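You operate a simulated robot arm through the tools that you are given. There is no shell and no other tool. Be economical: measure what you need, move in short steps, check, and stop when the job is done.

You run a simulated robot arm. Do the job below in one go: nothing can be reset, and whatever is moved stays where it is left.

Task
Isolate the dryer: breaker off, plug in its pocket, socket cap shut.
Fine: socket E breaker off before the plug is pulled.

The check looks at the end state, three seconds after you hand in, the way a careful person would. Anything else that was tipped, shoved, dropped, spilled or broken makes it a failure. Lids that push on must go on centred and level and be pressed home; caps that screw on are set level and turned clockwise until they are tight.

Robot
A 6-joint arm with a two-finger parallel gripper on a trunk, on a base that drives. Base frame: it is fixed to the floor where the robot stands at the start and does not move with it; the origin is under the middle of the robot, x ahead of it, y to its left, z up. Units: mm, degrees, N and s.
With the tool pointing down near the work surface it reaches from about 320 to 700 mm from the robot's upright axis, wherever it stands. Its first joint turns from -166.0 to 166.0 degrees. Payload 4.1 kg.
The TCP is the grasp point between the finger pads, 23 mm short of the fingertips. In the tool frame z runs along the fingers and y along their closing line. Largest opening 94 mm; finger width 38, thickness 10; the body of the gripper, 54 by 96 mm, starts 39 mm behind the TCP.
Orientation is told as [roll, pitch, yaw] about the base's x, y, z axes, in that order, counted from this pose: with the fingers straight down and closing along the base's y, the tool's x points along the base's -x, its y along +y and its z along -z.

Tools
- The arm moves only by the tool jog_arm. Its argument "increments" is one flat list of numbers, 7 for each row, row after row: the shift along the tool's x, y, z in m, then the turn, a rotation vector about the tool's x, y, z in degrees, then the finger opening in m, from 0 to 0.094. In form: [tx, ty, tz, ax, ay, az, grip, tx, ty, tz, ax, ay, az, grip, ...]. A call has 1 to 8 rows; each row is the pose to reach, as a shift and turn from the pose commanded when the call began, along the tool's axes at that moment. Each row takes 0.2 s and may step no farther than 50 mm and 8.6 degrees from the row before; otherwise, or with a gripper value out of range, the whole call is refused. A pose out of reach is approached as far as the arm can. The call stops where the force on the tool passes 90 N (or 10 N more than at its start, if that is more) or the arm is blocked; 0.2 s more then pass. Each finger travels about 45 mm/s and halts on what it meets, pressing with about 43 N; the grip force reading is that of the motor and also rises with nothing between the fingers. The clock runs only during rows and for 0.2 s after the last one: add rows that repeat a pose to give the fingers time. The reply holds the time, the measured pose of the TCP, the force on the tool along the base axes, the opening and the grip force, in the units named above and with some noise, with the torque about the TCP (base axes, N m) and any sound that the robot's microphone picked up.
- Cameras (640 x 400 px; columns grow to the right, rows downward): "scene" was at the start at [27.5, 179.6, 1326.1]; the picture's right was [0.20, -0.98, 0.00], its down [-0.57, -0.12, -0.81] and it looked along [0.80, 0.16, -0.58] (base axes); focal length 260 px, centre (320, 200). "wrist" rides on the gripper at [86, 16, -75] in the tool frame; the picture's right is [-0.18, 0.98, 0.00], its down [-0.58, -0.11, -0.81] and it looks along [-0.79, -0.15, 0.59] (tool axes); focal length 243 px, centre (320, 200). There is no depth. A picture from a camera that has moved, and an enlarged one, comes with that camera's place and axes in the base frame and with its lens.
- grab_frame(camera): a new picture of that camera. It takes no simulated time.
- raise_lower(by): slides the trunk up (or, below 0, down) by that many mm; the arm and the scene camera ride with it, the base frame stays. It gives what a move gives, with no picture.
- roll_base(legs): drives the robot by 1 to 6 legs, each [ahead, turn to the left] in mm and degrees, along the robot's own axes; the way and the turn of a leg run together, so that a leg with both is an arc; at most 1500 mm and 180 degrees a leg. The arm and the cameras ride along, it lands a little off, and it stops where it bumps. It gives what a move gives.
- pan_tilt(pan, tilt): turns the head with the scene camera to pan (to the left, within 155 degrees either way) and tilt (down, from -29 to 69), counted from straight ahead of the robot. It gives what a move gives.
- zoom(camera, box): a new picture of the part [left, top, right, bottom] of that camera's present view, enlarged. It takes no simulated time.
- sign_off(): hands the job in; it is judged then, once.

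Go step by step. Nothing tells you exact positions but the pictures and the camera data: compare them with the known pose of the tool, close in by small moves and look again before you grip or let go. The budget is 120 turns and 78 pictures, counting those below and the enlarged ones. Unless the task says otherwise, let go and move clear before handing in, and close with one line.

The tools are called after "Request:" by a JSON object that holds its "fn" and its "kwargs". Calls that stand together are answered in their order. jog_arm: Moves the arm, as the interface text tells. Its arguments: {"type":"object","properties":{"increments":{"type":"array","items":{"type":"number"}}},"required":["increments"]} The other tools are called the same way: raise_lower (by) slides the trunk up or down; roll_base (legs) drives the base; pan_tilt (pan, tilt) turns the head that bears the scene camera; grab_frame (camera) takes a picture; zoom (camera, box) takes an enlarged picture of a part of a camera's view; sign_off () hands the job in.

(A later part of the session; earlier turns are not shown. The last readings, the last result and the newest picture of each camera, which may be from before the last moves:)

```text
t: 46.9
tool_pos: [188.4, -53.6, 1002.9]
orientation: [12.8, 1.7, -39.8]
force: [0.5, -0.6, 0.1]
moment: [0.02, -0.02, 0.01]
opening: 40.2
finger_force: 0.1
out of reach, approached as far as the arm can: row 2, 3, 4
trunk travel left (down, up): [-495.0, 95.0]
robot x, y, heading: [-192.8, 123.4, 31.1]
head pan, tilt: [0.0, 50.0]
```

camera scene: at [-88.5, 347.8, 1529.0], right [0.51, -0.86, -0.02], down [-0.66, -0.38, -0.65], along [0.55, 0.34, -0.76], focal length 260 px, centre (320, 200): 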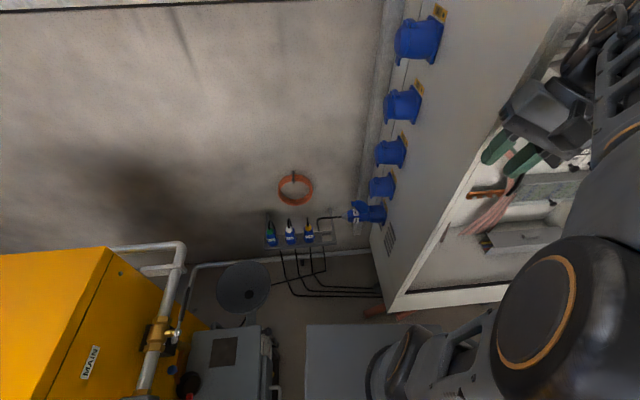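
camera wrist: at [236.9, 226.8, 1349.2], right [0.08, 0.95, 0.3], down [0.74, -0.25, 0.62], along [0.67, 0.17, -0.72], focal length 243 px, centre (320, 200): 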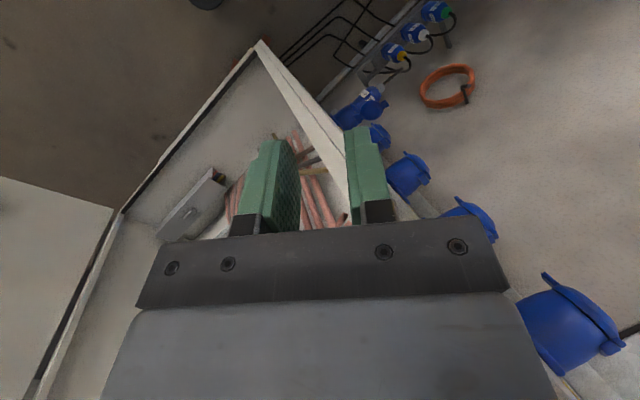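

Still limited. Look at the arm's configuration.

Request:
{"fn": "pan_tilt", "kwargs": {"pan": -40, "tilt": 45}}

Request:
{"fn": "grab_frame", "kwargs": {"camera": "scene"}}

```text
t: 48.0
tool_pos: [187.9, -52.5, 1003.2]
orientation: [12.7, 1.7, -39.8]
force: [-0.1, 1.0, 0.0]
moment: [-0.01, 0.0, 0.0]
opening: 39.9
finger_force: 0.0
trunk travel left (down, up): [-495.0, 95.0]
robot x, y, heading: [-194.2, 124.2, 31.1]
head pan, tilt: [-40.0, 45.0]
```

```text
42 pictures are left
camera scene: at [-251.1, 216.5, 1532.1], right [-0.15, -0.99, 0.0], down [-0.7, 0.11, -0.71], along [0.7, -0.11, -0.71], focal length 260 px, centre (320, 200)
```

scene: 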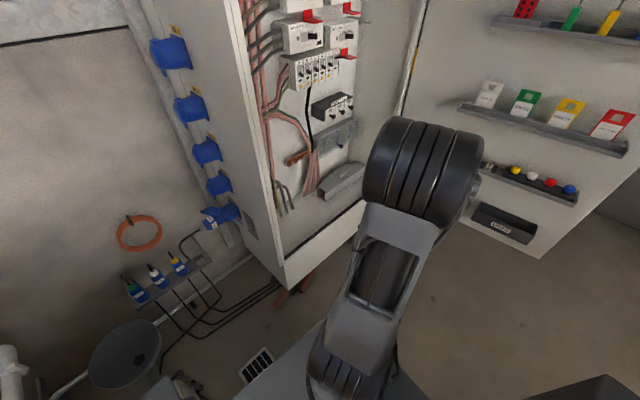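

I'll probe which rotation is actually limited with small test turns.

Request:
{"fn": "jog_arm", "kwargs": {"increments": [0, 0, 0, 0, 0, -8, 0.04, 0, 0, 0, 0, 0, -16, 0.04, 0, 0, 0, 0, 0, -24, 0.04]}}

Request:
{"fn": "jog_arm", "kwargs": {"increments": [0, 0, 0, 6, 0, 0, 0.04, 0, 0, 0, 12, 0, 0, 0.04]}}

```text
t: 48.8
tool_pos: [184.3, -52.4, 1006.1]
orientation: [12.5, -3.7, -16.4]
force: [0.2, 0.2, -0.2]
moment: [0.01, 0.0, 0.0]
opening: 39.7
finger_force: 0.0
trunk travel left (down, up): [-495.0, 95.0]
robot x, y, heading: [-194.6, 118.0, 31.4]
head pan, tilt: [-40.0, 45.0]
```

```text
t: 49.4
tool_pos: [186.0, -53.0, 1005.4]
orientation: [12.4, -3.7, -16.5]
force: [0.0, 0.7, -0.2]
moment: [0.01, 0.0, 0.01]
opening: 40.0
finger_force: 0.1
out of reach, approached as far as the arm can: row 1, 2
trunk travel left (down, up): [-495.0, 95.0]
robot x, y, heading: [-191.3, 117.9, 31.5]
head pan, tilt: [-40.0, 45.0]
```

I understand: the wrist is in its flipped branch (joint 4 at its limit). I must retrace: yaw left, pitch up past the forearm line, yaw back to the arm's plane, then pitch down.

Request:
{"fn": "jog_arm", "kwargs": {"increments": [0, 0, 0, 0, 0, -8.5, 0.04, -0.01, 0, 0, 0, 0, -17, 0.04, -0.02, 0, 0, 0, 0, -25.5, 0.04]}}

Request:
{"fn": "jog_arm", "kwargs": {"increments": [-0.016, 0, -0.025, 0, -8.5, 0, 0.04, -0.032, 0, -0.05, 0, -17, 0, 0.04, -0.048, 0, -0.075, 0, -25.5, 0, 0.04, -0.064, 0, -0.1, 0, -34, 0, 0.04, -0.08, 0, -0.125, 0, -42.5, 0, 0.04, -0.096, 0, -0.15, 0, -51, 0, 0.04, -0.112, 0, -0.175, 0, -59.5, 0, 0.04, -0.13, 0, -0.2, 0, -68, 0, 0.04]}}

```text
t: 50.2
tool_pos: [202.4, -57.3, 1008.0]
orientation: [9.8, -8.8, 8.9]
force: [-0.7, 0.7, 0.4]
moment: [-0.02, 0.02, 0.03]
opening: 40.0
finger_force: 0.2
trunk travel left (down, up): [-495.0, 95.0]
robot x, y, heading: [-192.0, 120.8, 31.4]
head pan, tilt: [-40.0, 45.0]
```

```text
t: 52.0
tool_pos: [306.2, -76.8, 1220.9]
orientation: [36.6, -73.8, -25.2]
force: [-0.5, -0.7, 1.0]
moment: [-0.02, -0.05, -0.03]
opening: 39.9
finger_force: 0.1
trunk travel left (down, up): [-495.0, 95.0]
robot x, y, heading: [-193.0, 124.7, 31.2]
head pan, tilt: [-40.0, 45.0]
```

Retraced fully. Continue: pitch up 25° more, then yaw back to the arm plane.

Request:
{"fn": "jog_arm", "kwargs": {"increments": [0, 0, 0, 0, -8.4, 0, 0.04, 0, 0, 0, 0, -16.8, 0, 0.04, 0, 0, 0, 0, -25, 0, 0.04]}}

Request:
{"fn": "jog_arm", "kwargs": {"increments": [0, 0, 0, 8.2, -1.4, -1.7, 0.04, 0, 0, 0, 16.4, -2.8, -3.4, 0.04, 0, 0, 0, 24.6, -4.2, -5.2, 0.04, 0, 0, 0, 32.8, -5.6, -6.9, 0.04]}}

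```text
t: 52.8
tool_pos: [305.8, -76.3, 1222.2]
orientation: [140.9, -74.7, -131.7]
force: [0.0, 0.5, -0.5]
moment: [0.03, 0.0, 0.0]
opening: 39.7
finger_force: 0.0
trunk travel left (down, up): [-495.0, 95.0]
robot x, y, heading: [-195.5, 116.9, 31.3]
head pan, tilt: [-40.0, 45.0]
```

```text
t: 53.8
tool_pos: [305.6, -76.5, 1222.6]
orientation: [140.5, -75.0, -165.3]
force: [-0.4, -1.1, -0.1]
moment: [-0.01, -0.01, 0.0]
opening: 39.9
finger_force: 0.1
trunk travel left (down, up): [-495.0, 95.0]
robot x, y, heading: [-193.3, 120.1, 31.3]
head pan, tilt: [-40.0, 45.0]
```

Now pitch straight down in the arm plane, lowering a little.

Request:
{"fn": "jog_arm", "kwargs": {"increments": [0, 0, 0, 1.43, 8.27, 0, 0.04, 0.01, 0, 0, 2.86, 16.5, 0, 0.04, 0.025, -0.004, -0.005, 4.28, 24.8, 0, 0.04, 0.04, -0.007, -0.008, 5.7, 33.1, 0, 0.04, 0.06, -0.01, -0.012, 7.14, 41.4, 0, 0.04, 0.08, -0.014, -0.016, 8.57, 49.6, 0, 0.04, 0.1, -0.017, -0.021, 10, 57.9, 0, 0.04, 0.116, -0.02, -0.0244, 11.4, 66.2, 0, 0.04]}}

```text
t: 55.6
tool_pos: [307.1, -77.9, 1103.0]
orientation: [6.5, -33.6, -37.4]
force: [0.3, 0.3, 1.2]
moment: [0.0, 0.01, 0.01]
opening: 40.0
finger_force: 0.0
out of reach, approached as far as the arm can: row 5
trunk travel left (down, up): [-495.0, 95.0]
robot x, y, heading: [-193.5, 122.3, 31.3]
head pan, tilt: [-40.0, 45.0]
```

Through. Finish levelling to tool-down.

Request:
{"fn": "jog_arm", "kwargs": {"increments": [0, 0, 0, 1.6, 8.4, 0, 0.04, 0, 0, 0, 3.2, 16.8, 0, 0.04, 0, 0, 0, 4.9, 25.2, 0, 0.04, 0, 0, 0, 6.5, 33.6, 0, 0.04]}}

```text
t: 56.6
tool_pos: [306.3, -77.8, 1101.8]
orientation: [-0.7, -0.2, -35.7]
force: [-0.6, 0.5, 0.3]
moment: [0.03, 0.01, 0.01]
opening: 39.9
finger_force: 0.0
trunk travel left (down, up): [-495.0, 95.0]
robot x, y, heading: [-195.6, 120.6, 31.3]
head pan, tilt: [-40.0, 45.0]
```

Home wrist branch restored. Retract a bit and swing the tool left around the robot, clear of the cabinet.

Request:
{"fn": "jog_arm", "kwargs": {"increments": [0.0299, 0.0261, 0, 0, 0, 0, 0.04, 0.0597, 0.0523, 0, 0, 0, 0, 0.04, 0.0896, 0.0784, 0, 0, 0, 0, 0.04, 0.1209, 0.1049, 0, 0, 0, 0, 0.04, 0.1523, 0.1313, 0, 0, 0, 0, 0.04, 0.1836, 0.1578, 0, 0, 0, 0, 0.04, 0.2149, 0.1842, 0, 0, 0, 0, 0.04]}}

Request:
{"fn": "jog_arm", "kwargs": {"increments": [0.0335, 0.0171, 0, 0, 0, 2.3, 0.04, 0.0671, 0.0343, 0, 0, 0, 4.6, 0.04, 0.1006, 0.0514, 0, 0, 0, 6.9, 0.04, 0.1342, 0.0685, 0, 0, 0, 9.2, 0.04, 0.1692, 0.079, 0, 0, 0, 11.5, 0.04, 0.2043, 0.0896, 0, 0, 0, 13.8, 0.04, 0.2393, 0.1001, 0, 0, 0, 16, 0.04]}}

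```text
t: 58.2
tool_pos: [236.2, 198.5, 1099.6]
orientation: [-0.7, -0.3, -35.8]
force: [-0.8, -1.3, -0.8]
moment: [0.02, -0.02, -0.01]
opening: 40.2
finger_force: 0.1
trunk travel left (down, up): [-495.0, 95.0]
robot x, y, heading: [-197.8, 122.6, 31.1]
head pan, tilt: [-40.0, 45.0]
```

```text
t: 59.8
tool_pos: [102.4, 419.0, 1098.2]
orientation: [-0.6, -0.5, -51.7]
force: [-0.3, 0.4, 0.0]
moment: [0.0, -0.02, 0.0]
opening: 40.0
finger_force: 0.0
trunk travel left (down, up): [-495.0, 95.0]
robot x, y, heading: [-191.4, 117.8, 31.2]
head pan, tilt: [-40.0, 45.0]
```

Now drive ahead 270 mm and look at the plug from here.

Request:
{"fn": "roll_base", "kwargs": {"legs": [[270, 0]]}}

Request:
{"fn": "pan_tilt", "kwargs": {"pan": 5, "tilt": 50}}

Request:
{"fn": "grab_frame", "kwargs": {"camera": "scene"}}

Request:
{"fn": "grab_frame", "kwargs": {"camera": "wrist"}}

```text
t: 61.7
tool_pos: [338.4, 563.1, 1098.1]
orientation: [-0.6, -0.4, -51.7]
force: [0.5, 0.0, -0.3]
moment: [-0.03, -0.02, 0.0]
opening: 40.0
finger_force: 0.2
trunk travel left (down, up): [-495.0, 95.0]
robot x, y, heading: [38.3, 260.0, 31.3]
head pan, tilt: [-40.0, 45.0]
```

```text
t: 62.8
tool_pos: [338.0, 563.0, 1097.7]
orientation: [-0.6, -0.5, -51.7]
force: [0.1, -0.2, 0.6]
moment: [0.02, 0.0, 0.03]
opening: 40.0
finger_force: 0.0
trunk travel left (down, up): [-495.0, 95.0]
robot x, y, heading: [40.3, 264.7, 31.1]
head pan, tilt: [5.0, 50.0]
```

```text
41 pictures are left
camera scene: at [-33.8, 417.1, 1525.2], right [0.59, -0.81, 0.0], down [-0.62, -0.45, -0.64], along [0.52, 0.38, -0.77], focal length 260 px, centre (320, 200)
```

scene: 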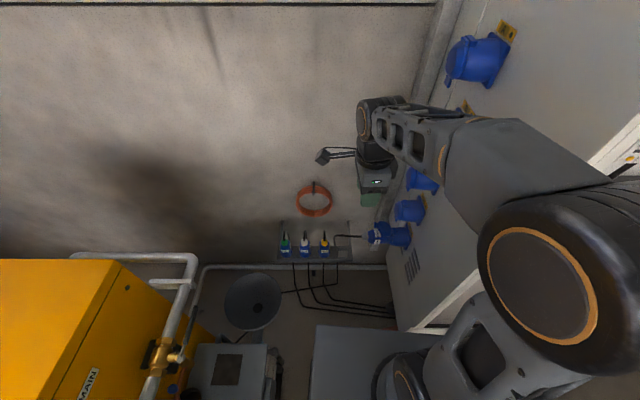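

```text
40 pictures are left
camera wrist: at [297.7, 641.3, 1171.4], right [0.89, 0.47, -0.01], down [0.28, -0.51, 0.81], along [0.37, -0.72, -0.58], focal length 243 px, centre (320, 200)
```

wrist: 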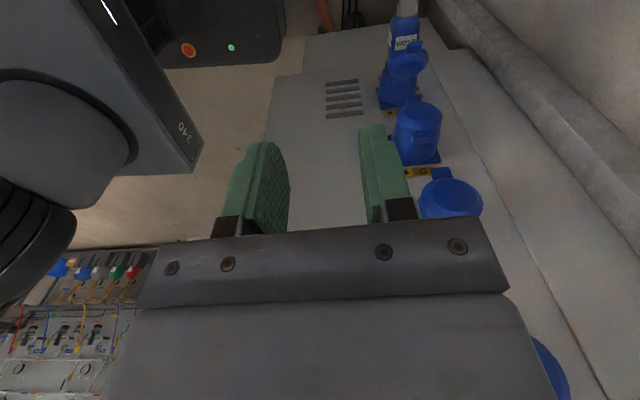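

Zoom on plug and rack from both cameras for triangulation.

Request:
{"fn": "zoom", "kwargs": {"camera": "scene", "box": [260, 190, 440, 310]}}

Request:
{"fn": "zoom", "kwargs": {"camera": "wrist", "box": [320, 0, 500, 120]}}

```text
3.33 times, centred on (350, 250) of scene
camera zoom: at [-33.8, 417.1, 1525.2], right [0.59, -0.81, 0.0], down [-0.62, -0.45, -0.64], along [0.52, 0.38, -0.77], focal length 867 px, centre (220, 33)
```

zoom: 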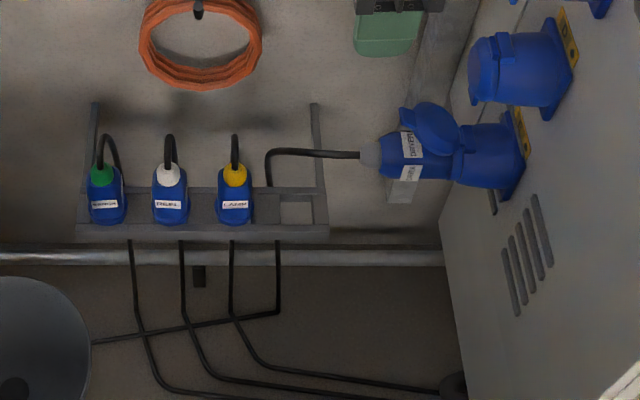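

```text
3.33 times, centred on (410, 60) of wrist
camera zoom: at [297.7, 641.3, 1171.4], right [0.89, 0.47, -0.01], down [0.28, -0.51, 0.81], along [0.37, -0.72, -0.58], focal length 809 px, centre (20, 667)
```

zoom: 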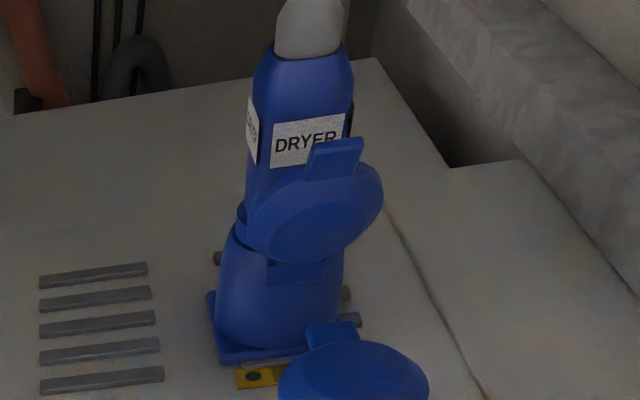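

DRYER plug confirmed: rear end at (486,575,697), pushed horizontally along (0.6,−0.8,0) into socket E. I plan to grip it from the robot's side with a horizontal tool and simply roll it nose-down into its pocket. First I test whether the wrist roll range suffices, and back off 60 mm.

Request:
{"fn": "roll_base", "kwargs": {"legs": [[-60, 0]]}}

Request:
{"fn": "jog_arm", "kwargs": {"increments": [0, 0, 0, 0, 0, 8.5, 0.04, 0, 0, 0, 0, 0, 17, 0.04, 0, 0, 0, 0, 0, 25.5, 0.04, 0, 0, 0, 0, 0, 34, 0.04, 0, 0, 0, 0, 0, 42.5, 0.04, 0, 0, 0, 0, 0, 51, 0.04, 0, 0, 0, 0, 0, 59.5, 0.04, 0, 0, 0, 0, 0, 68, 0.04]}}

```text
t: 63.8
tool_pos: [286.6, 531.4, 1098.8]
orientation: [-0.6, -0.5, -51.6]
force: [-0.1, -0.2, 0.3]
moment: [-0.01, -0.01, 0.0]
opening: 40.0
finger_force: 0.0
trunk travel left (down, up): [-495.0, 95.0]
robot x, y, heading: [-10.2, 233.1, 31.1]
head pan, tilt: [5.0, 50.0]
```

```text
t: 65.6
tool_pos: [287.3, 530.5, 1099.9]
orientation: [0.1, -0.7, -119.9]
force: [-0.3, -0.4, 0.0]
moment: [0.04, -0.01, -0.01]
opening: 39.6
finger_force: 0.1
trunk travel left (down, up): [-495.0, 95.0]
robot x, y, heading: [-13.2, 231.4, 31.1]
head pan, tilt: [5.0, 50.0]
```

Test 16° more.

Request:
{"fn": "jog_arm", "kwargs": {"increments": [0, 0, 0, 0, 0, 8, 0.04, 0, 0, 0, 0, 0, 16, 0.04]}}

```text
t: 66.2
tool_pos: [323.6, 488.0, 1097.2]
orientation: [-0.7, -0.5, -134.6]
force: [0.2, 0.5, -0.3]
moment: [0.03, 0.0, -0.02]
opening: 40.3
finger_force: 0.2
out of reach, approached as far as the arm can: row 1, 2
trunk travel left (down, up): [-495.0, 95.0]
robot x, y, heading: [-8.8, 226.7, 31.3]
head pan, tilt: [5.0, 50.0]
```

Roll limit is ~166°, so for insertion I'll point the tool slightly right of the arm plane. Turn back to the grip roll, and back off 90 mm more for wrist clearance.

Request:
{"fn": "jog_arm", "kwargs": {"increments": [0, 0, 0, 0, 0, -8.5, 0.06, 0, 0, 0, 0, 0, -17, 0.08, 0, 0, 0, 0, 0, -25.5, 0.08, 0, 0, 0, 0, 0, -34, 0.08, 0, 0, 0, 0, 0, -42.5, 0.08, 0, 0, 0, 0, 0, -51, 0.08, 0, 0, 0, 0, 0, -59.5, 0.08, 0, 0, 0, 0, 0, -68, 0.08]}}

Request:
{"fn": "roll_base", "kwargs": {"legs": [[-90, 0]]}}

Request:
{"fn": "jog_arm", "kwargs": {"increments": [0, 0, 0, 0, 0, -7.5, 0.08, 0, 0, 0, 0, 0, -15, 0.08]}}

```text
t: 68.0
tool_pos: [323.7, 488.1, 1097.3]
orientation: [-0.5, -0.6, -67.5]
force: [-0.3, 0.0, -0.8]
moment: [0.0, -0.02, -0.03]
opening: 80.1
finger_force: 0.0
trunk travel left (down, up): [-495.0, 95.0]
robot x, y, heading: [-10.4, 229.6, 31.0]
head pan, tilt: [5.0, 50.0]
```

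```text
t: 69.1
tool_pos: [243.1, 441.2, 1096.5]
orientation: [-0.4, -0.7, -67.7]
force: [-0.4, -0.4, -0.2]
moment: [-0.02, -0.03, 0.0]
opening: 80.0
finger_force: 0.1
trunk travel left (down, up): [-495.0, 95.0]
robot x, y, heading: [-92.4, 185.0, 31.2]
head pan, tilt: [5.0, 50.0]
```

```text
t: 69.7
tool_pos: [243.0, 441.9, 1095.4]
orientation: [-0.6, -0.5, -52.5]
force: [-0.1, -0.2, -0.1]
moment: [-0.05, 0.01, -0.04]
opening: 80.0
finger_force: 0.1
trunk travel left (down, up): [-495.0, 95.0]
robot x, y, heading: [-90.8, 185.9, 31.3]
head pan, tilt: [5.0, 50.0]
```

Pitch the tool up toward the panel direction while extending and lowering.

Request:
{"fn": "jog_arm", "kwargs": {"increments": [0, 0.02, 0.018, -8.5, 0, 0, 0.08, 0, 0.04, 0.036, -17, 0, 0, 0.08, 0, 0.06, 0.054, -25.5, 0, 0, 0.08, 0, 0.08, 0.072, -34, 0, 0, 0.08, 0, 0.1, 0.09, -42.5, 0, 0, 0.08, 0, 0.12, 0.108, -51, 0, 0, 0.08, 0, 0.14, 0.126, -59.5, 0, 0, 0.08, 0, 0.16, 0.144, -68, 0, 0, 0.08]}}

```text
t: 71.5
tool_pos: [370.6, 533.6, 952.3]
orientation: [67.4, -0.5, -52.6]
force: [1.1, -0.5, 0.0]
moment: [0.01, 0.02, -0.01]
opening: 79.9
finger_force: 0.2
out of reach, approached as far as the arm can: row 5
trunk travel left (down, up): [-495.0, 95.0]
robot x, y, heading: [-90.8, 184.2, 31.5]
head pan, tilt: [5.0, 50.0]
```

Finish to horizontal, then descend and shift right in front of the plug.

Request:
{"fn": "jog_arm", "kwargs": {"increments": [0, 0, 0, -7.5, 0, 0, 0.08, 0, 0, 0, -15, 0, 0, 0.08, 0, 0, 0, -22.5, 0, 0, 0.08]}}

Request:
{"fn": "jog_arm", "kwargs": {"increments": [-0.01, -0.042, 0, 0, 0, 0, 0.08, -0.02, -0.084, 0, 0, 0, 0, 0.08, -0.03, -0.126, 0, 0, 0, 0, 0.08, -0.04, -0.168, 0, 0, 0, 0, 0.08, -0.05, -0.21, 0, 0, 0, 0, 0.08, -0.0596, -0.252, 0, 0, 0, 0, 0.08]}}

Request:
{"fn": "grab_frame", "kwargs": {"camera": "wrist"}}

Request:
{"fn": "grab_frame", "kwargs": {"camera": "scene"}}

```text
t: 72.3
tool_pos: [370.2, 535.7, 951.9]
orientation: [90.2, -0.5, -52.6]
force: [-0.4, 0.1, 1.3]
moment: [-0.01, 0.01, -0.01]
opening: 80.1
finger_force: 0.1
trunk travel left (down, up): [-495.0, 95.0]
robot x, y, heading: [-88.7, 184.0, 31.2]
head pan, tilt: [5.0, 50.0]
```

```text
t: 73.7
tool_pos: [405.1, 485.3, 701.1]
orientation: [89.9, -0.5, -52.4]
force: [0.2, -0.1, 0.1]
moment: [0.05, 0.0, 0.02]
opening: 79.9
finger_force: 0.0
trunk travel left (down, up): [-495.0, 95.0]
robot x, y, heading: [-87.5, 183.7, 31.2]
head pan, tilt: [5.0, 50.0]
```

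```text
37 pictures are left
camera wrist: at [294.4, 509.2, 716.1], right [0.11, -0.14, 0.98], down [-0.29, -0.95, -0.1], along [0.95, -0.27, -0.14], focal length 243 px, centre (320, 200)
```

wrist: 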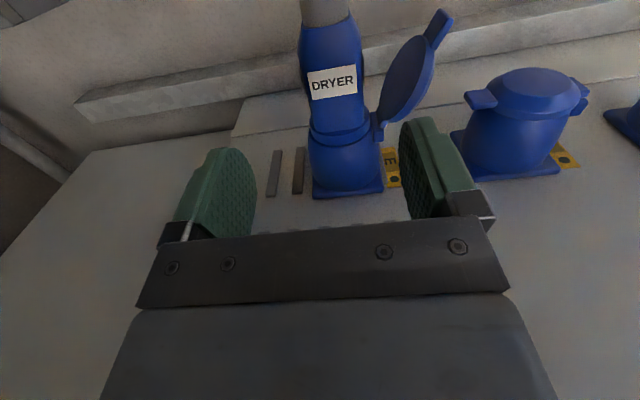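

```text
36 pictures are left
camera scene: at [-164.6, 337.8, 1525.2], right [0.59, -0.81, 0.0], down [-0.62, -0.45, -0.64], along [0.52, 0.38, -0.77], focal length 260 px, centre (320, 200)
```

scene: 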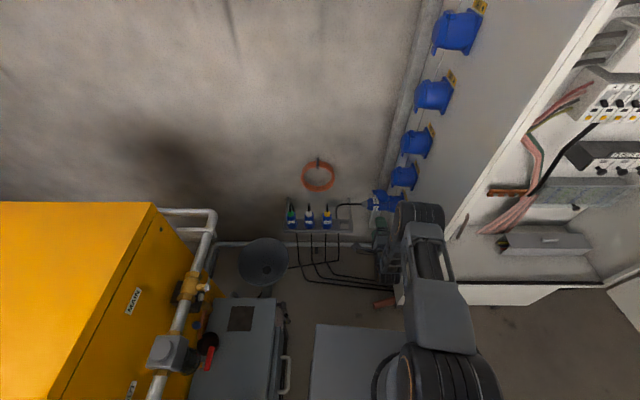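

Good side view: plug centre is ~9 mm above the tool, and the cap is hinged open, above the plug. Move to centre on the rear of the plug and advance half-way with 66 mm opening.

Request:
{"fn": "jog_arm", "kwargs": {"increments": [0.01, 0.009, 0.02, 0, 0, 0, 0.066, 0.01, 0.009, 0.06, 0, 0, 0, 0.066]}}

Request:
{"fn": "grab_frame", "kwargs": {"camera": "wrist"}}

```text
t: 74.3
tool_pos: [448.7, 533.1, 709.9]
orientation: [89.9, -0.5, -52.7]
force: [-0.4, -0.9, 0.1]
moment: [0.03, 0.02, 0.02]
opening: 65.9
finger_force: 0.0
trunk travel left (down, up): [-495.0, 95.0]
robot x, y, heading: [-91.6, 182.6, 31.4]
head pan, tilt: [5.0, 50.0]
```

```text
35 pictures are left
camera wrist: at [335.8, 556.6, 723.9], right [0.11, -0.14, 0.98], down [-0.29, -0.95, -0.1], along [0.95, -0.27, -0.14], focal length 243 px, centre (320, 200)
```

wrist: 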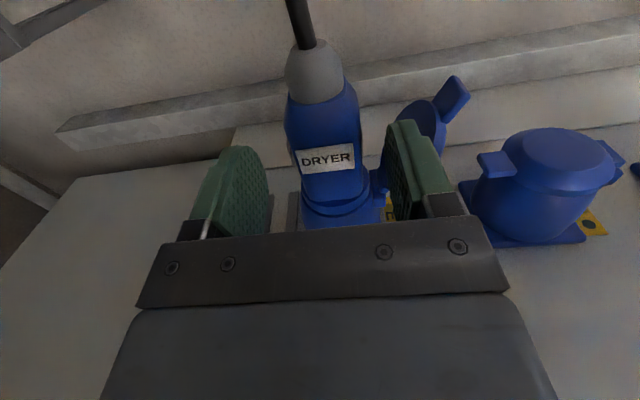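

Alignment looks right (plug axis at z≈709, 54 mm ahead). Narrow the fingers to 58 mm and advance in two steps.

Request:
{"fn": "jog_arm", "kwargs": {"increments": [0, 0, 0.0, 0, 0, 0, 0.058, 0, 0, 0.015, 0, 0, 0, 0.058, 0, 0, 0.03, 0, 0, 0, 0.058]}}

Request:
{"fn": "grab_frame", "kwargs": {"camera": "wrist"}}

```text
t: 75.1
tool_pos: [473.2, 550.0, 709.4]
orientation: [89.9, -0.6, -52.6]
force: [0.4, 0.1, -0.5]
moment: [0.04, 0.0, 0.01]
opening: 58.0
finger_force: 0.1
trunk travel left (down, up): [-495.0, 95.0]
robot x, y, heading: [-88.4, 183.2, 31.5]
head pan, tilt: [5.0, 50.0]
```

```text
34 pictures are left
camera wrist: at [361.6, 573.6, 724.1], right [0.11, -0.14, 0.98], down [-0.29, -0.95, -0.1], along [0.95, -0.27, -0.14], focal length 243 px, centre (320, 200)
```

wrist: 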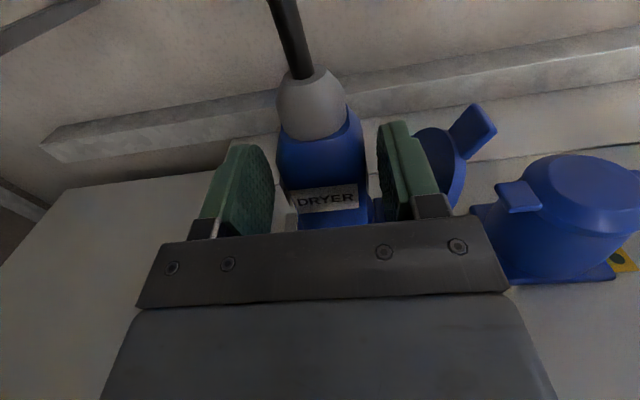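

Clear on both sides. Advance the last 23 mm and close.

Request:
{"fn": "jog_arm", "kwargs": {"increments": [0, 0, 0.012, 0, 0, 0, 0.058, 0, 0, 0.023, 0, 0, 0, 0.058]}}

Request:
{"fn": "grab_frame", "kwargs": {"camera": "wrist"}}

```text
t: 75.7
tool_pos: [490.3, 564.0, 709.6]
orientation: [89.9, -0.6, -52.6]
force: [-0.4, -0.5, 0.3]
moment: [0.03, -0.02, 0.01]
opening: 58.0
finger_force: 0.0
trunk travel left (down, up): [-495.0, 95.0]
robot x, y, heading: [-86.5, 182.9, 31.2]
head pan, tilt: [5.0, 50.0]
```

```text
33 pictures are left
camera wrist: at [379.1, 587.4, 724.4], right [0.11, -0.14, 0.98], down [-0.29, -0.95, -0.1], along [0.95, -0.27, -0.14], focal length 243 px, centre (320, 200)
```

wrist: 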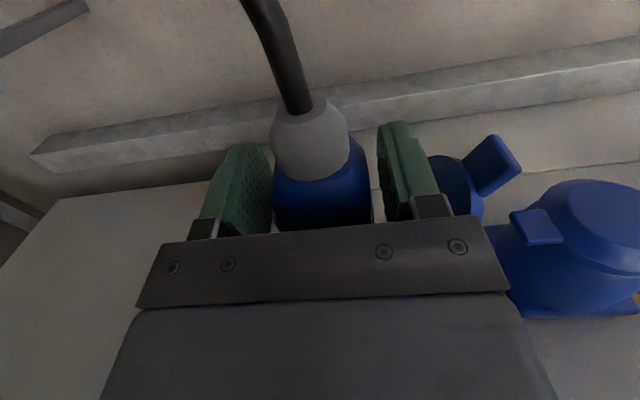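

The fingers straddle the rear of the plug body. Close the grip.

Request:
{"fn": "jog_arm", "kwargs": {"increments": [0, 0, 0, 0, 0, 0, 0.05, 0, 0, 0, 0, 0, 0, 0.04, 0, 0, 0, 0, 0, 0, 0.035, 0, 0, 0, 0, 0, 0, 0.035]}}

```text
t: 76.7
tool_pos: [490.4, 562.7, 709.9]
orientation: [90.1, -0.5, -52.6]
force: [0.0, 1.1, 0.5]
moment: [-0.03, -0.05, 0.09]
opening: 42.0
finger_force: 43.0
trunk travel left (down, up): [-495.0, 95.0]
robot x, y, heading: [-85.1, 181.5, 31.3]
head pan, tilt: [5.0, 50.0]
```

Gripped at 42 mm. Pull straight out of the socket.

Request:
{"fn": "jog_arm", "kwargs": {"increments": [0.008, 0, 0, 0, 0, 0, 0.035, 0.016, 0, 0, 0, 0, 0, 0.035, 0.024, 0, 0, 0, 0, 0, 0.035, 0.032, 0, 0, 0, 0, 0, 0.035, 0.04, 0, 0, 0, 0, 0, 0.035]}}

Request:
{"fn": "grab_frame", "kwargs": {"camera": "wrist"}}

```text
t: 77.9
tool_pos: [465.9, 596.3, 707.4]
orientation: [89.8, -0.5, -52.5]
force: [-0.3, 0.0, 0.3]
moment: [0.04, 0.04, 0.0]
opening: 41.7
finger_force: 42.8
trunk travel left (down, up): [-495.0, 95.0]
robot x, y, heading: [-88.1, 182.4, 31.3]
head pan, tilt: [5.0, 50.0]
```

```text
32 pictures are left
camera wrist: at [354.8, 619.5, 721.9], right [0.11, -0.14, 0.98], down [-0.29, -0.95, -0.1], along [0.95, -0.27, -0.14], focal length 243 px, centre (320, 200)
```

wrist: 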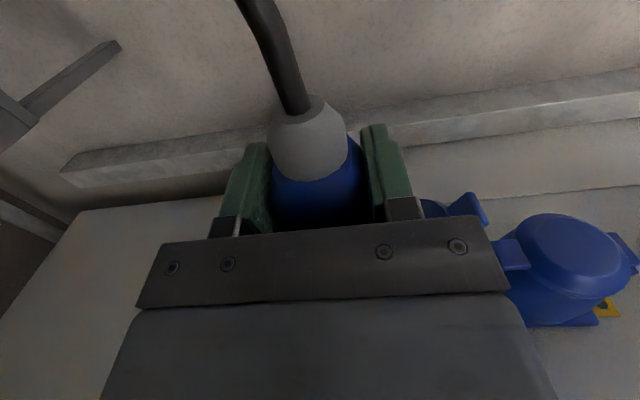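

The plug came along. Pull further, 60 mm more, and look from the scene camera.

Request:
{"fn": "jog_arm", "kwargs": {"increments": [0.015, 0, 0, 0, 0, 0, 0.035, 0.03, 0, 0, 0, 0, 0, 0.035, 0.045, 0, 0, 0, 0, 0, 0.035, 0.06, 0, 0, 0, 0, 0, 0.035]}}

Request:
{"fn": "zoom", "kwargs": {"camera": "scene", "box": [270, 170, 450, 290]}}

Request:
{"fn": "grab_frame", "kwargs": {"camera": "wrist"}}

```text
t: 78.9
tool_pos: [431.0, 642.6, 706.5]
orientation: [89.9, -0.6, -52.6]
force: [0.9, -0.3, 0.2]
moment: [0.05, 0.04, -0.01]
opening: 41.5
finger_force: 42.8
trunk travel left (down, up): [-495.0, 95.0]
robot x, y, heading: [-92.0, 181.9, 31.5]
head pan, tilt: [5.0, 50.0]
```

```text
3.33 times, centred on (360, 230) of scene
camera zoom: at [-164.5, 337.9, 1525.1], right [0.59, -0.81, 0.0], down [-0.62, -0.45, -0.64], along [0.52, 0.38, -0.77], focal length 867 px, centre (187, 100)
```

zoom: 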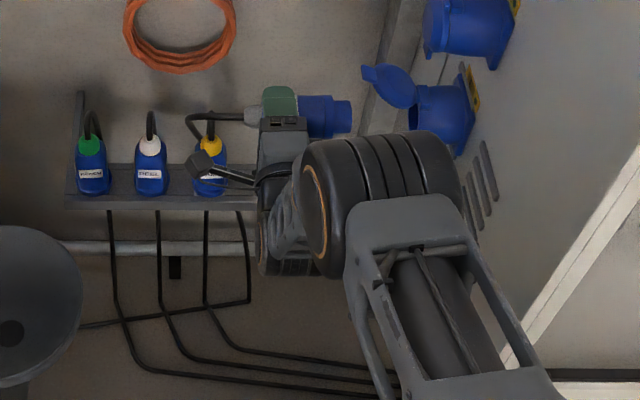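

```text
30 pictures are left
camera wrist: at [319.6, 666.1, 721.6], right [0.11, -0.14, 0.98], down [-0.29, -0.95, -0.1], along [0.95, -0.27, -0.14], focal length 243 px, centre (320, 200)
```

wrist: 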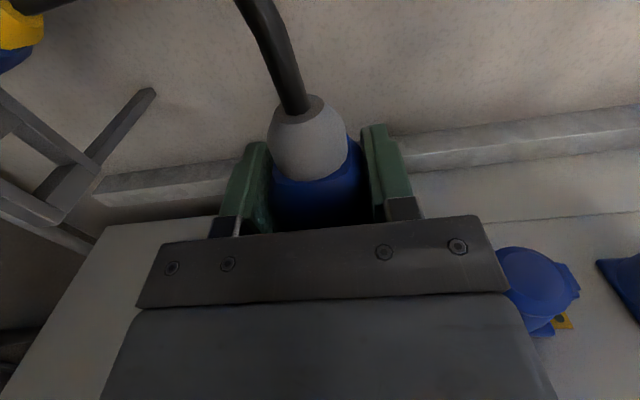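

Plug is out and the cap stayed open. Next: lift 100 mm, yaw the tool right 18°, then roll the plug nose-down.

Request:
{"fn": "jog_arm", "kwargs": {"increments": [0, 0.033, 0, 0, -6, 0, 0.035, 0, 0.066, 0, 0, -12, 0, 0.035, 0, 0.1, -0.01, 0, -18, 0, 0.035]}}

Request:
{"fn": "jog_arm", "kwargs": {"increments": [0, 0, 0, 0, 0, 8.5, 0.035, 0, 0, 0, 0, 0, 17, 0.035, 0, 0, 0, 0, 0, 25.5, 0.035, 0, 0, 0, 0, 0, 34, 0.035, 0, 0, 0, 0, 0, 42.5, 0.035, 0, 0, 0, 0, 0, 51, 0.035, 0, 0, 0, 0, 0, 59.5, 0.035, 0, 0, 0, 0, 0, 68, 0.035]}}

```text
t: 79.7
tool_pos: [424.0, 638.6, 807.2]
orientation: [89.9, -0.5, -70.6]
force: [0.1, 0.2, -2.2]
moment: [0.04, -0.01, -0.03]
opening: 41.8
finger_force: 42.5
trunk travel left (down, up): [-495.0, 95.0]
robot x, y, heading: [-87.9, 186.1, 31.5]
head pan, tilt: [5.0, 50.0]
```

```text
t: 81.5
tool_pos: [423.4, 637.0, 807.2]
orientation: [90.2, 67.7, -70.3]
force: [-0.1, 0.4, -1.7]
moment: [0.02, -0.02, 0.02]
opening: 41.5
finger_force: 43.7
trunk travel left (down, up): [-495.0, 95.0]
robot x, y, heading: [-90.6, 181.5, 31.2]
head pan, tilt: [5.0, 50.0]
```

Good, 22° remain.

Request:
{"fn": "jog_arm", "kwargs": {"increments": [0, 0, 0, 0, 0, 7.5, 0.035, 0, 0, 0, 0, 0, 15, 0.035, 0, 0, 0, 0, 0, 22.2, 0.035]}}

Request:
{"fn": "grab_frame", "kwargs": {"camera": "wrist"}}

Request:
{"fn": "grab_frame", "kwargs": {"camera": "scene"}}

```text
t: 82.3
tool_pos: [423.4, 637.7, 806.2]
orientation: [109.9, 89.8, -50.8]
force: [-0.3, -0.4, -2.1]
moment: [-0.01, -0.02, 0.03]
opening: 41.7
finger_force: 43.3
trunk travel left (down, up): [-495.0, 95.0]
robot x, y, heading: [-88.4, 185.2, 31.6]
head pan, tilt: [5.0, 50.0]
```

```text
29 pictures are left
camera wrist: at [358.3, 597.9, 892.6], right [0.33, -0.93, -0.18], down [-0.8, -0.17, -0.58], along [0.51, 0.33, -0.79], focal length 243 px, centre (320, 200)
```

wrist: 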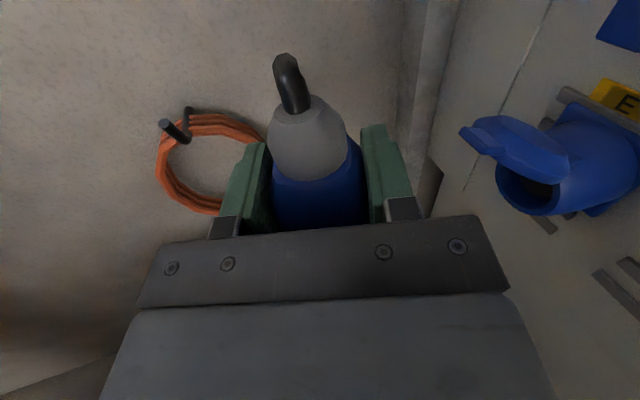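

```text
28 pictures are left
camera scene: at [-164.5, 338.0, 1525.1], right [0.59, -0.81, 0.0], down [-0.62, -0.45, -0.64], along [0.52, 0.38, -0.77], focal length 260 px, centre (320, 200)
```

scene: 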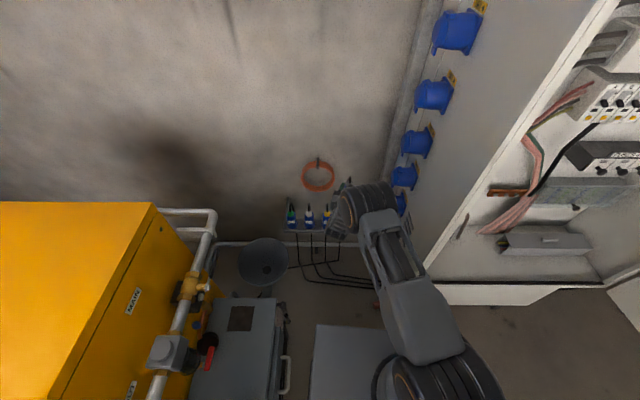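

Triangulating from three earlier views, LAMP's gland joint is at about (437,737,544), pitch ~85 mm, so the dryer pocket centre is near (488,669). I'll move the hand aside to get an unobstructed close look at the pocket.

Request:
{"fn": "jog_arm", "kwargs": {"increments": [0, 0.034, -0.017, 0, 0, 0, 0.035, 0, 0.068, -0.033, 0, 0, 0, 0.035, 0, 0.102, -0.05, 0, 0, 0, 0.035, 0, 0.136, -0.066, 0, 0, 0, 0.035]}}

Request:
{"fn": "zoom", "kwargs": {"camera": "scene", "box": [270, 180, 390, 260]}}

Request:
{"fn": "grab_frame", "kwargs": {"camera": "wrist"}}

```text
t: 83.3
tool_pos: [427.1, 520.9, 819.3]
orientation: [87.1, 85.6, -74.5]
force: [-1.0, 0.1, -1.4]
moment: [-0.02, -0.01, 0.0]
opening: 41.7
finger_force: 42.5
out of reach, approached as far as the arm can: row 2, 3, 4
trunk travel left (down, up): [-495.0, 95.0]
robot x, y, heading: [-88.1, 183.6, 31.4]
head pan, tilt: [5.0, 50.0]
```

```text
5.00 times, centred on (330, 220) of scene
camera zoom: at [-164.0, 336.9, 1525.3], right [0.59, -0.81, 0.0], down [-0.62, -0.45, -0.64], along [0.52, 0.38, -0.77], focal length 1300 px, centre (270, 100)
```

zoom: 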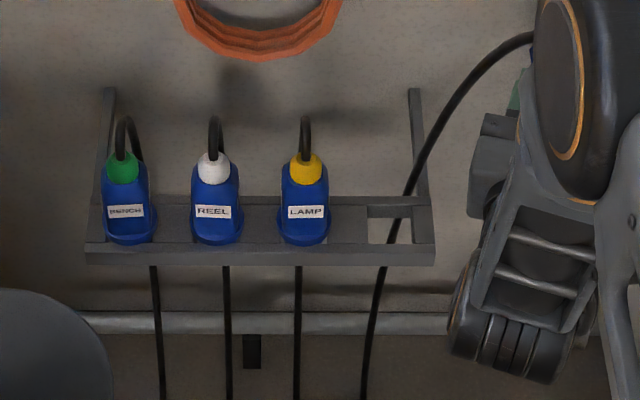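

```text
26 pictures are left
camera wrist: at [360.7, 487.4, 906.0], right [0.31, -0.94, -0.11], down [-0.79, -0.19, -0.58], along [0.53, 0.27, -0.8], focal length 243 px, centre (320, 200)
```

wrist: 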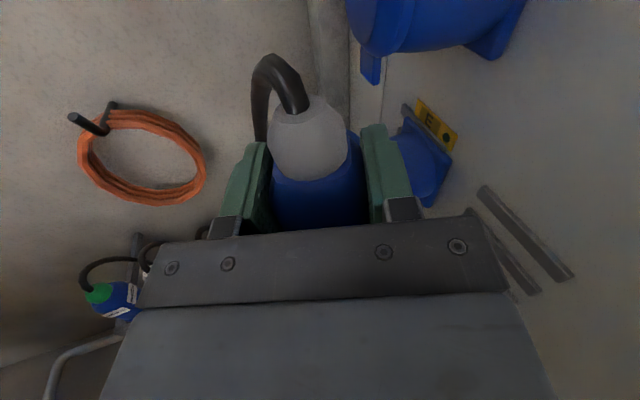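

The free hole is clear at the right end; the three plugs give pitch 84 mm and a pocket centre at about (485, 667), plug seated joint height ≈ 542. Move above it, levelling the roll.

Request:
{"fn": "jog_arm", "kwargs": {"increments": [-0.01, -0.032, 0.024, 0, 0, 0, 0.035, -0.03, -0.064, 0.049, 0, 0, 0, 0.035, -0.06, -0.096, 0.073, 0, 0, 2.2, 0.035, -0.09, -0.128, 0.0973, 0, 0, 4.4, 0.035]}}

Request:
{"fn": "zoom", "kwargs": {"camera": "scene", "box": [270, 160, 420, 260]}}

Request:
{"fn": "grab_frame", "kwargs": {"camera": "wrist"}}

```text
refused: row 4 steps farther than a row can; nothing moved
```

```text
4.00 times, centred on (345, 210) of scene
camera zoom: at [-164.0, 336.9, 1525.3], right [0.59, -0.81, 0.0], down [-0.62, -0.45, -0.64], along [0.52, 0.38, -0.77], focal length 1040 px, centre (220, 160)
```

zoom: 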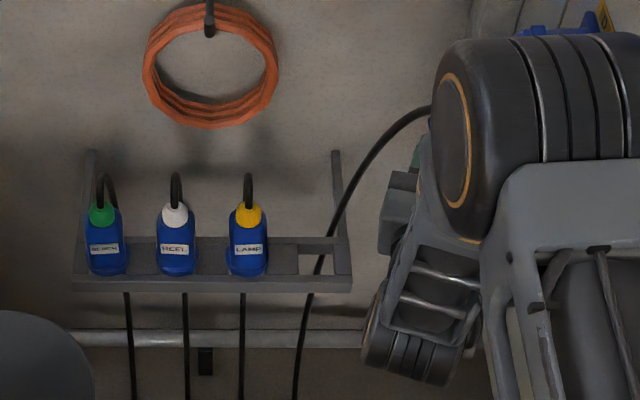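

```text
24 pictures are left
camera wrist: at [360.7, 487.4, 906.0], right [0.31, -0.94, -0.11], down [-0.79, -0.19, -0.58], along [0.53, 0.27, -0.8], focal length 243 px, centre (320, 200)
```

wrist: 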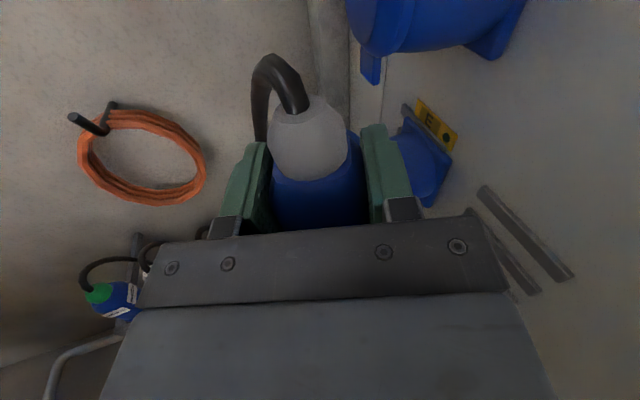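

Repeat with smaller rows.

Request:
{"fn": "jog_arm", "kwargs": {"increments": [-0.018, -0.026, 0.0195, 0, 0, 0, 0.035, -0.036, -0.051, 0.039, 0, 0, 0, 0.035, -0.054, -0.077, 0.058, 0, 0, 1.5, 0.035, -0.072, -0.102, 0.078, 0, 0, 3, 0.035, -0.09, -0.128, 0.0973, 0, 0, 4.4, 0.035]}}

Request:
{"fn": "zoom", "kwargs": {"camera": "scene", "box": [270, 160, 420, 260]}}

Request:
{"fn": "grab_frame", "kwargs": {"camera": "wrist"}}

```text
t: 84.0
tool_pos: [443.4, 584.1, 758.8]
orientation: [72.0, 85.1, -90.2]
force: [-37.2, -12.4, 1.1]
moment: [0.41, -0.75, -1.07]
opening: 41.7
finger_force: 42.8
trunk travel left (down, up): [-495.0, 95.0]
robot x, y, heading: [-94.8, 186.4, 31.4]
head pan, tilt: [5.0, 50.0]
stopped in row 3: the force on the tool passed its limit at 113 N (the readings are from after the stop); the commanded pose is now the measured one
```

```text
4.00 times, centred on (345, 210) of scene
camera zoom: at [-170.8, 337.2, 1524.8], right [0.59, -0.8, 0.0], down [-0.61, -0.46, -0.64], along [0.52, 0.38, -0.76], focal length 1040 px, centre (220, 160)
```

zoom: 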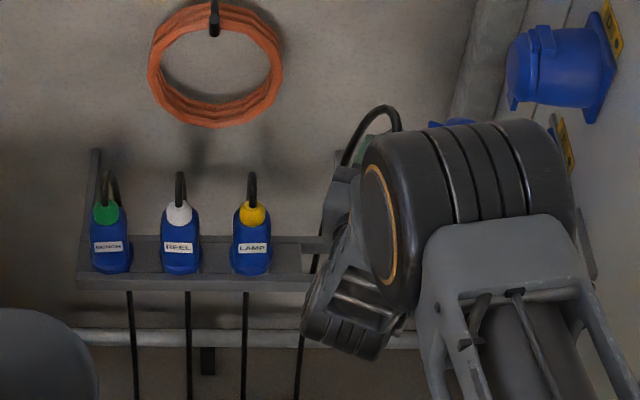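

```text
22 pictures are left
camera wrist: at [378.4, 554.0, 848.2], right [0.3, -0.95, -0.1], down [-0.8, -0.19, -0.57], along [0.52, 0.25, -0.82], focal length 243 px, centre (320, 200)
```

wrist: 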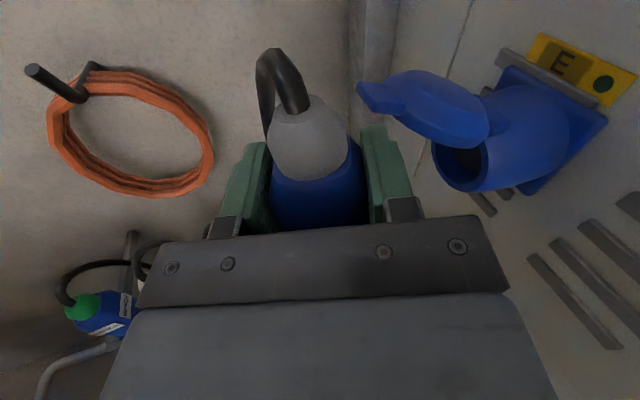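

The right finger touched the open cap's tab. Back off, go left, then forward.

Request:
{"fn": "jog_arm", "kwargs": {"increments": [0, 0, -0.03, 0, 0, 0, 0.035, 0, -0.035, -0.04, 0, 0, 0, 0.035, 0, -0.07, -0.04, 0, 0, 0, 0.035, 0, -0.1, -0.03, 0, 0, 2, 0.035]}}

Request:
{"fn": "grab_frame", "kwargs": {"camera": "wrist"}}

```text
t: 85.0
tool_pos: [393.9, 669.6, 755.0]
orientation: [63.7, 87.3, -98.9]
force: [-0.2, 0.4, -1.4]
moment: [0.0, -0.02, 0.0]
opening: 41.7
finger_force: 43.2
trunk travel left (down, up): [-495.0, 95.0]
robot x, y, heading: [-91.6, 178.6, 31.5]
head pan, tilt: [5.0, 50.0]
```

```text
21 pictures are left
camera wrist: at [327.1, 636.3, 843.0], right [0.29, -0.94, -0.14], down [-0.81, -0.16, -0.57], along [0.51, 0.28, -0.81], focal length 243 px, centre (320, 200)
```

wrist: 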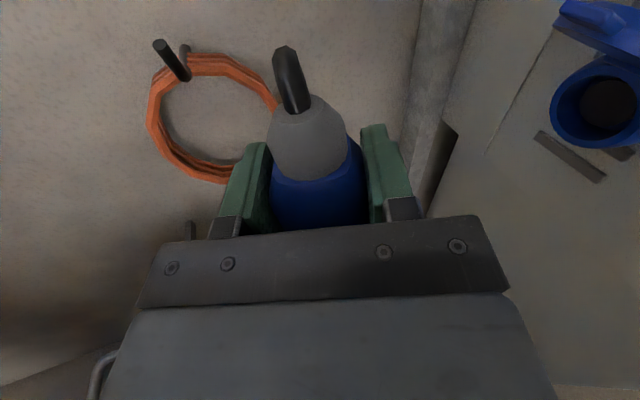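

Plug still held straight, cap still open. Now go above the pocket and down to z 640, with small levelling.

Request:
{"fn": "jog_arm", "kwargs": {"increments": [-0.02, 0.012, 0.04, 0, 0.6, 1.2, 0.035, -0.05, 0.0244, 0.075, 0, 1.2, 2.4, 0.035, -0.085, 0.0244, 0.0847, 0, 1.2, 2.4, 0.035, -0.1144, 0.0244, 0.0847, 0, 1.2, 2.4, 0.035]}}

Request:
{"fn": "zoom", "kwargs": {"camera": "scene", "box": [270, 160, 420, 260]}}

Request:
{"fn": "grab_frame", "kwargs": {"camera": "wrist"}}

```text
t: 86.0
tool_pos: [475.4, 668.2, 683.3]
orientation: [34.3, 89.9, -128.1]
force: [0.1, 0.5, -1.5]
moment: [0.02, 0.01, 0.0]
opening: 41.7
finger_force: 43.5
out of reach, approached as far as the arm can: row 3, 4
trunk travel left (down, up): [-495.0, 95.0]
robot x, y, heading: [-91.4, 180.6, 31.6]
head pan, tilt: [5.0, 50.0]
```

```text
4.00 times, centred on (345, 210) of scene
camera zoom: at [-165.5, 337.4, 1525.2], right [0.59, -0.81, 0.0], down [-0.62, -0.45, -0.64], along [0.52, 0.38, -0.77], focal length 1040 px, centre (220, 160)
```

zoom: 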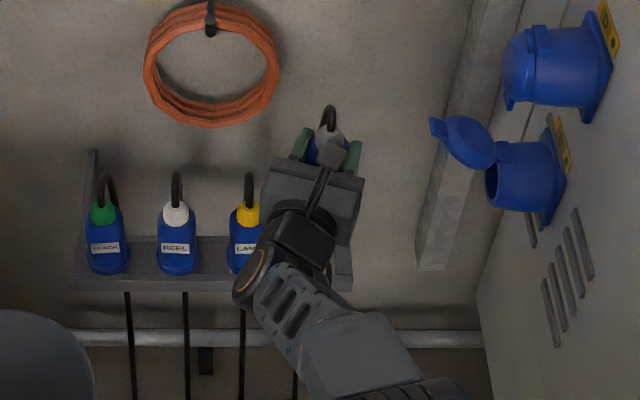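

```text
19 pictures are left
camera wrist: at [409.5, 631.5, 768.9], right [0.3, -0.94, -0.18], down [-0.8, -0.14, -0.58], along [0.52, 0.32, -0.79], focal length 243 px, centre (320, 200)
```

wrist: 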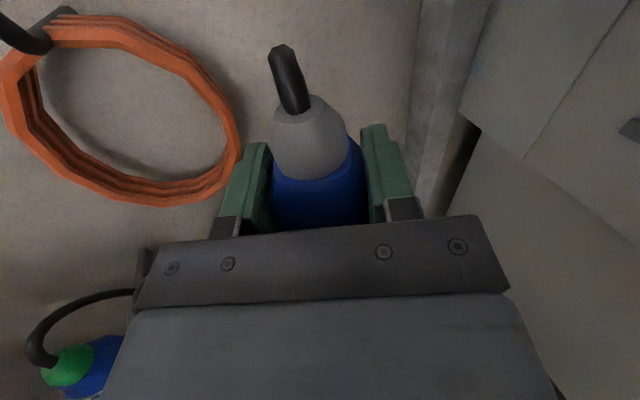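

Reach limit: the shoulder is too high. I'll alternate jogging up and lowering the trunk so the final descent is well within reach.

Request:
{"fn": "jog_arm", "kwargs": {"increments": [0.04, 0, 0, 0, 0, 0, 0.035, 0.08, 0, 0, 0, 0, 0, 0.035, 0.12, 0, 0, 0, 0, 0, 0.035]}}

Request:
{"fn": "raise_lower", "kwargs": {"by": -150}}

Request:
{"fn": "jog_arm", "kwargs": {"increments": [0.045, 0, 0, 0, 0, 0, 0.035, 0.09, 0, 0, 0, 0, 0, 0.035, 0.13, 0, 0, 0, 0, 0, 0.035]}}

Request:
{"fn": "raise_lower", "kwargs": {"by": -140}}

```text
t: 86.8
tool_pos: [476.6, 666.9, 806.2]
orientation: [56.5, 89.9, -105.9]
force: [0.6, 0.0, -0.7]
moment: [-0.01, -0.01, -0.01]
opening: 41.8
finger_force: 42.6
trunk travel left (down, up): [-495.0, 95.0]
robot x, y, heading: [-87.4, 185.5, 31.1]
head pan, tilt: [5.0, 50.0]
```

```text
t: 88.6
tool_pos: [477.3, 668.1, 655.4]
orientation: [149.6, 89.9, -12.8]
force: [-0.3, 0.2, -1.4]
moment: [0.03, 0.01, -0.01]
opening: 41.6
finger_force: 42.5
trunk travel left (down, up): [-345.0, 245.0]
robot x, y, heading: [-88.2, 183.4, 31.2]
head pan, tilt: [5.0, 50.0]
```

```text
t: 89.4
tool_pos: [478.1, 667.2, 783.0]
orientation: [94.6, 89.9, -67.8]
force: [-0.2, 0.9, -1.5]
moment: [-0.01, -0.05, 0.04]
opening: 41.7
finger_force: 43.0
trunk travel left (down, up): [-345.0, 245.0]
robot x, y, heading: [-90.7, 181.5, 31.2]
head pan, tilt: [5.0, 50.0]
```

```text
t: 91.0
tool_pos: [476.9, 668.2, 644.0]
orientation: [148.0, 90.0, -14.5]
force: [0.4, 0.0, -1.6]
moment: [-0.03, -0.01, -0.02]
opening: 41.6
finger_force: 43.3
trunk travel left (down, up): [-205.0, 385.0]
robot x, y, heading: [-91.4, 183.9, 31.3]
head pan, tilt: [5.0, 50.0]
```

Look at the alignment from the lowered head camera.

Request:
{"fn": "zoom", "kwargs": {"camera": "scene", "box": [270, 80, 420, 180]}}

Request:
{"fn": "grab_frame", "kwargs": {"camera": "wrist"}}

```text
4.00 times, centred on (345, 130) of scene
camera zoom: at [-165.3, 337.4, 1235.2], right [0.59, -0.81, 0.0], down [-0.62, -0.45, -0.64], along [0.52, 0.38, -0.77], focal length 1040 px, centre (220, 480)
```

zoom: 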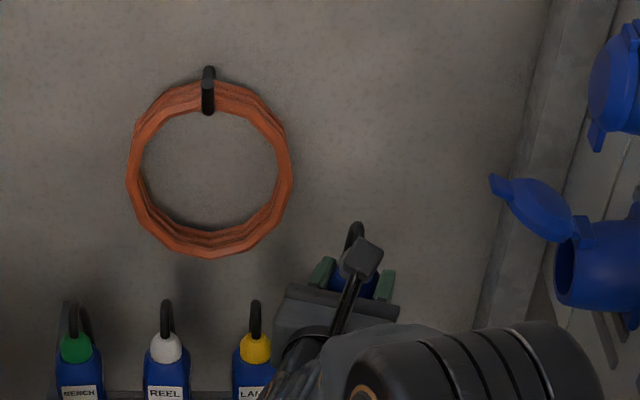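

```text
17 pictures are left
camera wrist: at [411.7, 629.9, 729.6], right [0.3, -0.94, -0.18], down [-0.8, -0.14, -0.58], along [0.52, 0.32, -0.79], focal length 243 px, centre (320, 200)
```

wrist: 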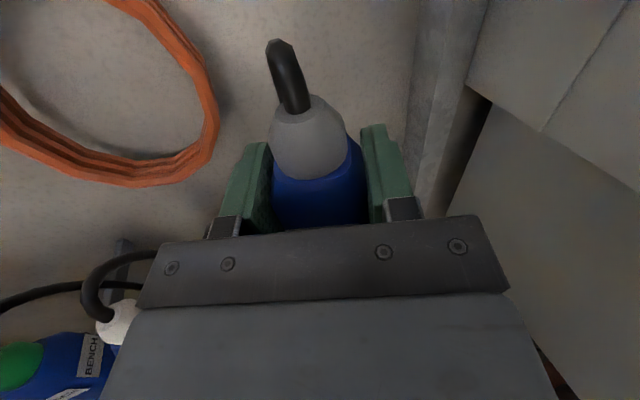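

Measurements agree on a pocket axis near (483, 666). Shift 3–4 mm right and descend to just above the tray.

Request:
{"fn": "jog_arm", "kwargs": {"increments": [-0.02, 0.0035, 0.0013, 0, 0, 0, 0.035, -0.045, 0.0035, 0.0013, 0, 0, 0, 0.035, -0.065, 0.0035, 0.0013, 0, 0, 0, 0.035]}}

Request:
{"fn": "pan_tilt", "kwargs": {"pan": 8, "tilt": 35}}

Request:
{"fn": "zoom", "kwargs": {"camera": "scene", "box": [270, 150, 420, 250]}}

```text
t: 91.8
tool_pos: [478.9, 662.5, 579.9]
orientation: [168.8, 90.0, 6.3]
force: [0.0, 0.1, -1.4]
moment: [0.02, 0.0, 0.0]
opening: 41.7
finger_force: 42.9
trunk travel left (down, up): [-205.0, 385.0]
robot x, y, heading: [-90.6, 182.6, 31.4]
head pan, tilt: [5.0, 50.0]
```

```text
t: 92.6
tool_pos: [477.9, 662.7, 579.5]
orientation: [136.8, 90.0, -25.7]
force: [0.5, 1.2, -2.3]
moment: [-0.03, 0.0, 0.0]
opening: 41.7
finger_force: 42.8
trunk travel left (down, up): [-205.0, 385.0]
robot x, y, heading: [-91.8, 178.5, 31.4]
head pan, tilt: [8.0, 35.0]
```

```text
4.00 times, centred on (345, 200) of scene
camera zoom: at [-159.2, 347.6, 1256.8], right [0.63, -0.77, 0.0], down [-0.44, -0.36, -0.82], along [0.63, 0.52, -0.57], focal length 1040 px, centre (220, 200)
```

zoom: 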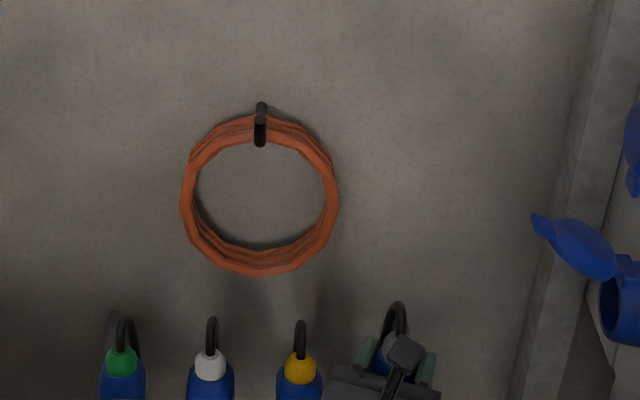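

Nearly aligned; correct by ~4 mm and descend in small steps while watching the force.

Request:
{"fn": "jog_arm", "kwargs": {"increments": [0, -0.0025, 0.0033, 0, 0, 0, 0.035, -0.008, -0.0025, 0.0033, 0, 0, 0, 0.035, -0.014, -0.0025, 0.0033, 0, 0, 0, 0.035, -0.018, -0.0025, 0.0033, 0, 0, 0, 0.035]}}

```text
t: 93.6
tool_pos: [482.9, 669.0, 560.4]
orientation: [146.7, 90.0, -15.9]
force: [0.2, -0.2, -1.9]
moment: [0.01, -0.03, 0.0]
opening: 41.7
finger_force: 42.8
trunk travel left (down, up): [-205.0, 385.0]
robot x, y, heading: [-91.9, 183.3, 31.3]
head pan, tilt: [8.0, 35.0]
```

Request:
{"fn": "jog_arm", "kwargs": {"increments": [-0.004, 0, 0, 0, 0, 0, 0.035, -0.006, 0, 0, 0, 0, 0, 0.035]}}

```text
t: 94.2
tool_pos: [482.4, 668.9, 557.9]
orientation: [-168.8, 89.5, 28.7]
force: [-3.2, -0.5, 14.7]
moment: [-0.34, 0.33, -0.06]
opening: 41.7
finger_force: 42.9
trunk travel left (down, up): [-205.0, 385.0]
robot x, y, heading: [-88.9, 182.5, 31.2]
head pan, tilt: [8.0, 35.0]
```

Contact at z≈558 on the nose's front-right side, so the hole lies a bit back-left. Lift, shift 4 mm that way, and lower again.

Request:
{"fn": "jog_arm", "kwargs": {"increments": [0.006, 0, 0, 0, 0, 0, 0.035, 0.006, -0.0032, 0.0025, 0, 0, 0, 0.035, 0.0, -0.0032, 0.0025, 0, 0, 0, 0.035, -0.004, -0.0032, 0.0025, 0, 0, 0, 0.035]}}

```text
t: 95.2
tool_pos: [483.7, 671.8, 557.6]
orientation: [-165.7, 89.3, 31.9]
force: [-2.8, -4.3, 28.4]
moment: [-0.73, 0.6, 0.03]
opening: 41.3
finger_force: 43.2
trunk travel left (down, up): [-205.0, 385.0]
robot x, y, heading: [-90.0, 182.0, 31.0]
head pan, tilt: [8.0, 35.0]
```

Now the contact is purely at the front side: shift 5 mm further toward the wall.

Request:
{"fn": "jog_arm", "kwargs": {"increments": [0.008, 0, 0, 0, 0, 0, 0.035, 0.008, -0.0017, 0.0047, 0, 0, 0, 0.035, 0.001, -0.0017, 0.0047, 0, 0, 0, 0.035, -0.003, -0.0017, 0.0047, 0, 0, 0, 0.035]}}

```text
t: 96.2
tool_pos: [488.8, 673.8, 547.1]
orientation: [37.7, 89.9, -124.8]
force: [8.5, 5.4, 0.4]
moment: [0.4, -0.71, 0.06]
opening: 41.7
finger_force: 42.8
trunk travel left (down, up): [-205.0, 385.0]
robot x, y, heading: [-89.7, 182.0, 31.5]
head pan, tilt: [8.0, 35.0]
```

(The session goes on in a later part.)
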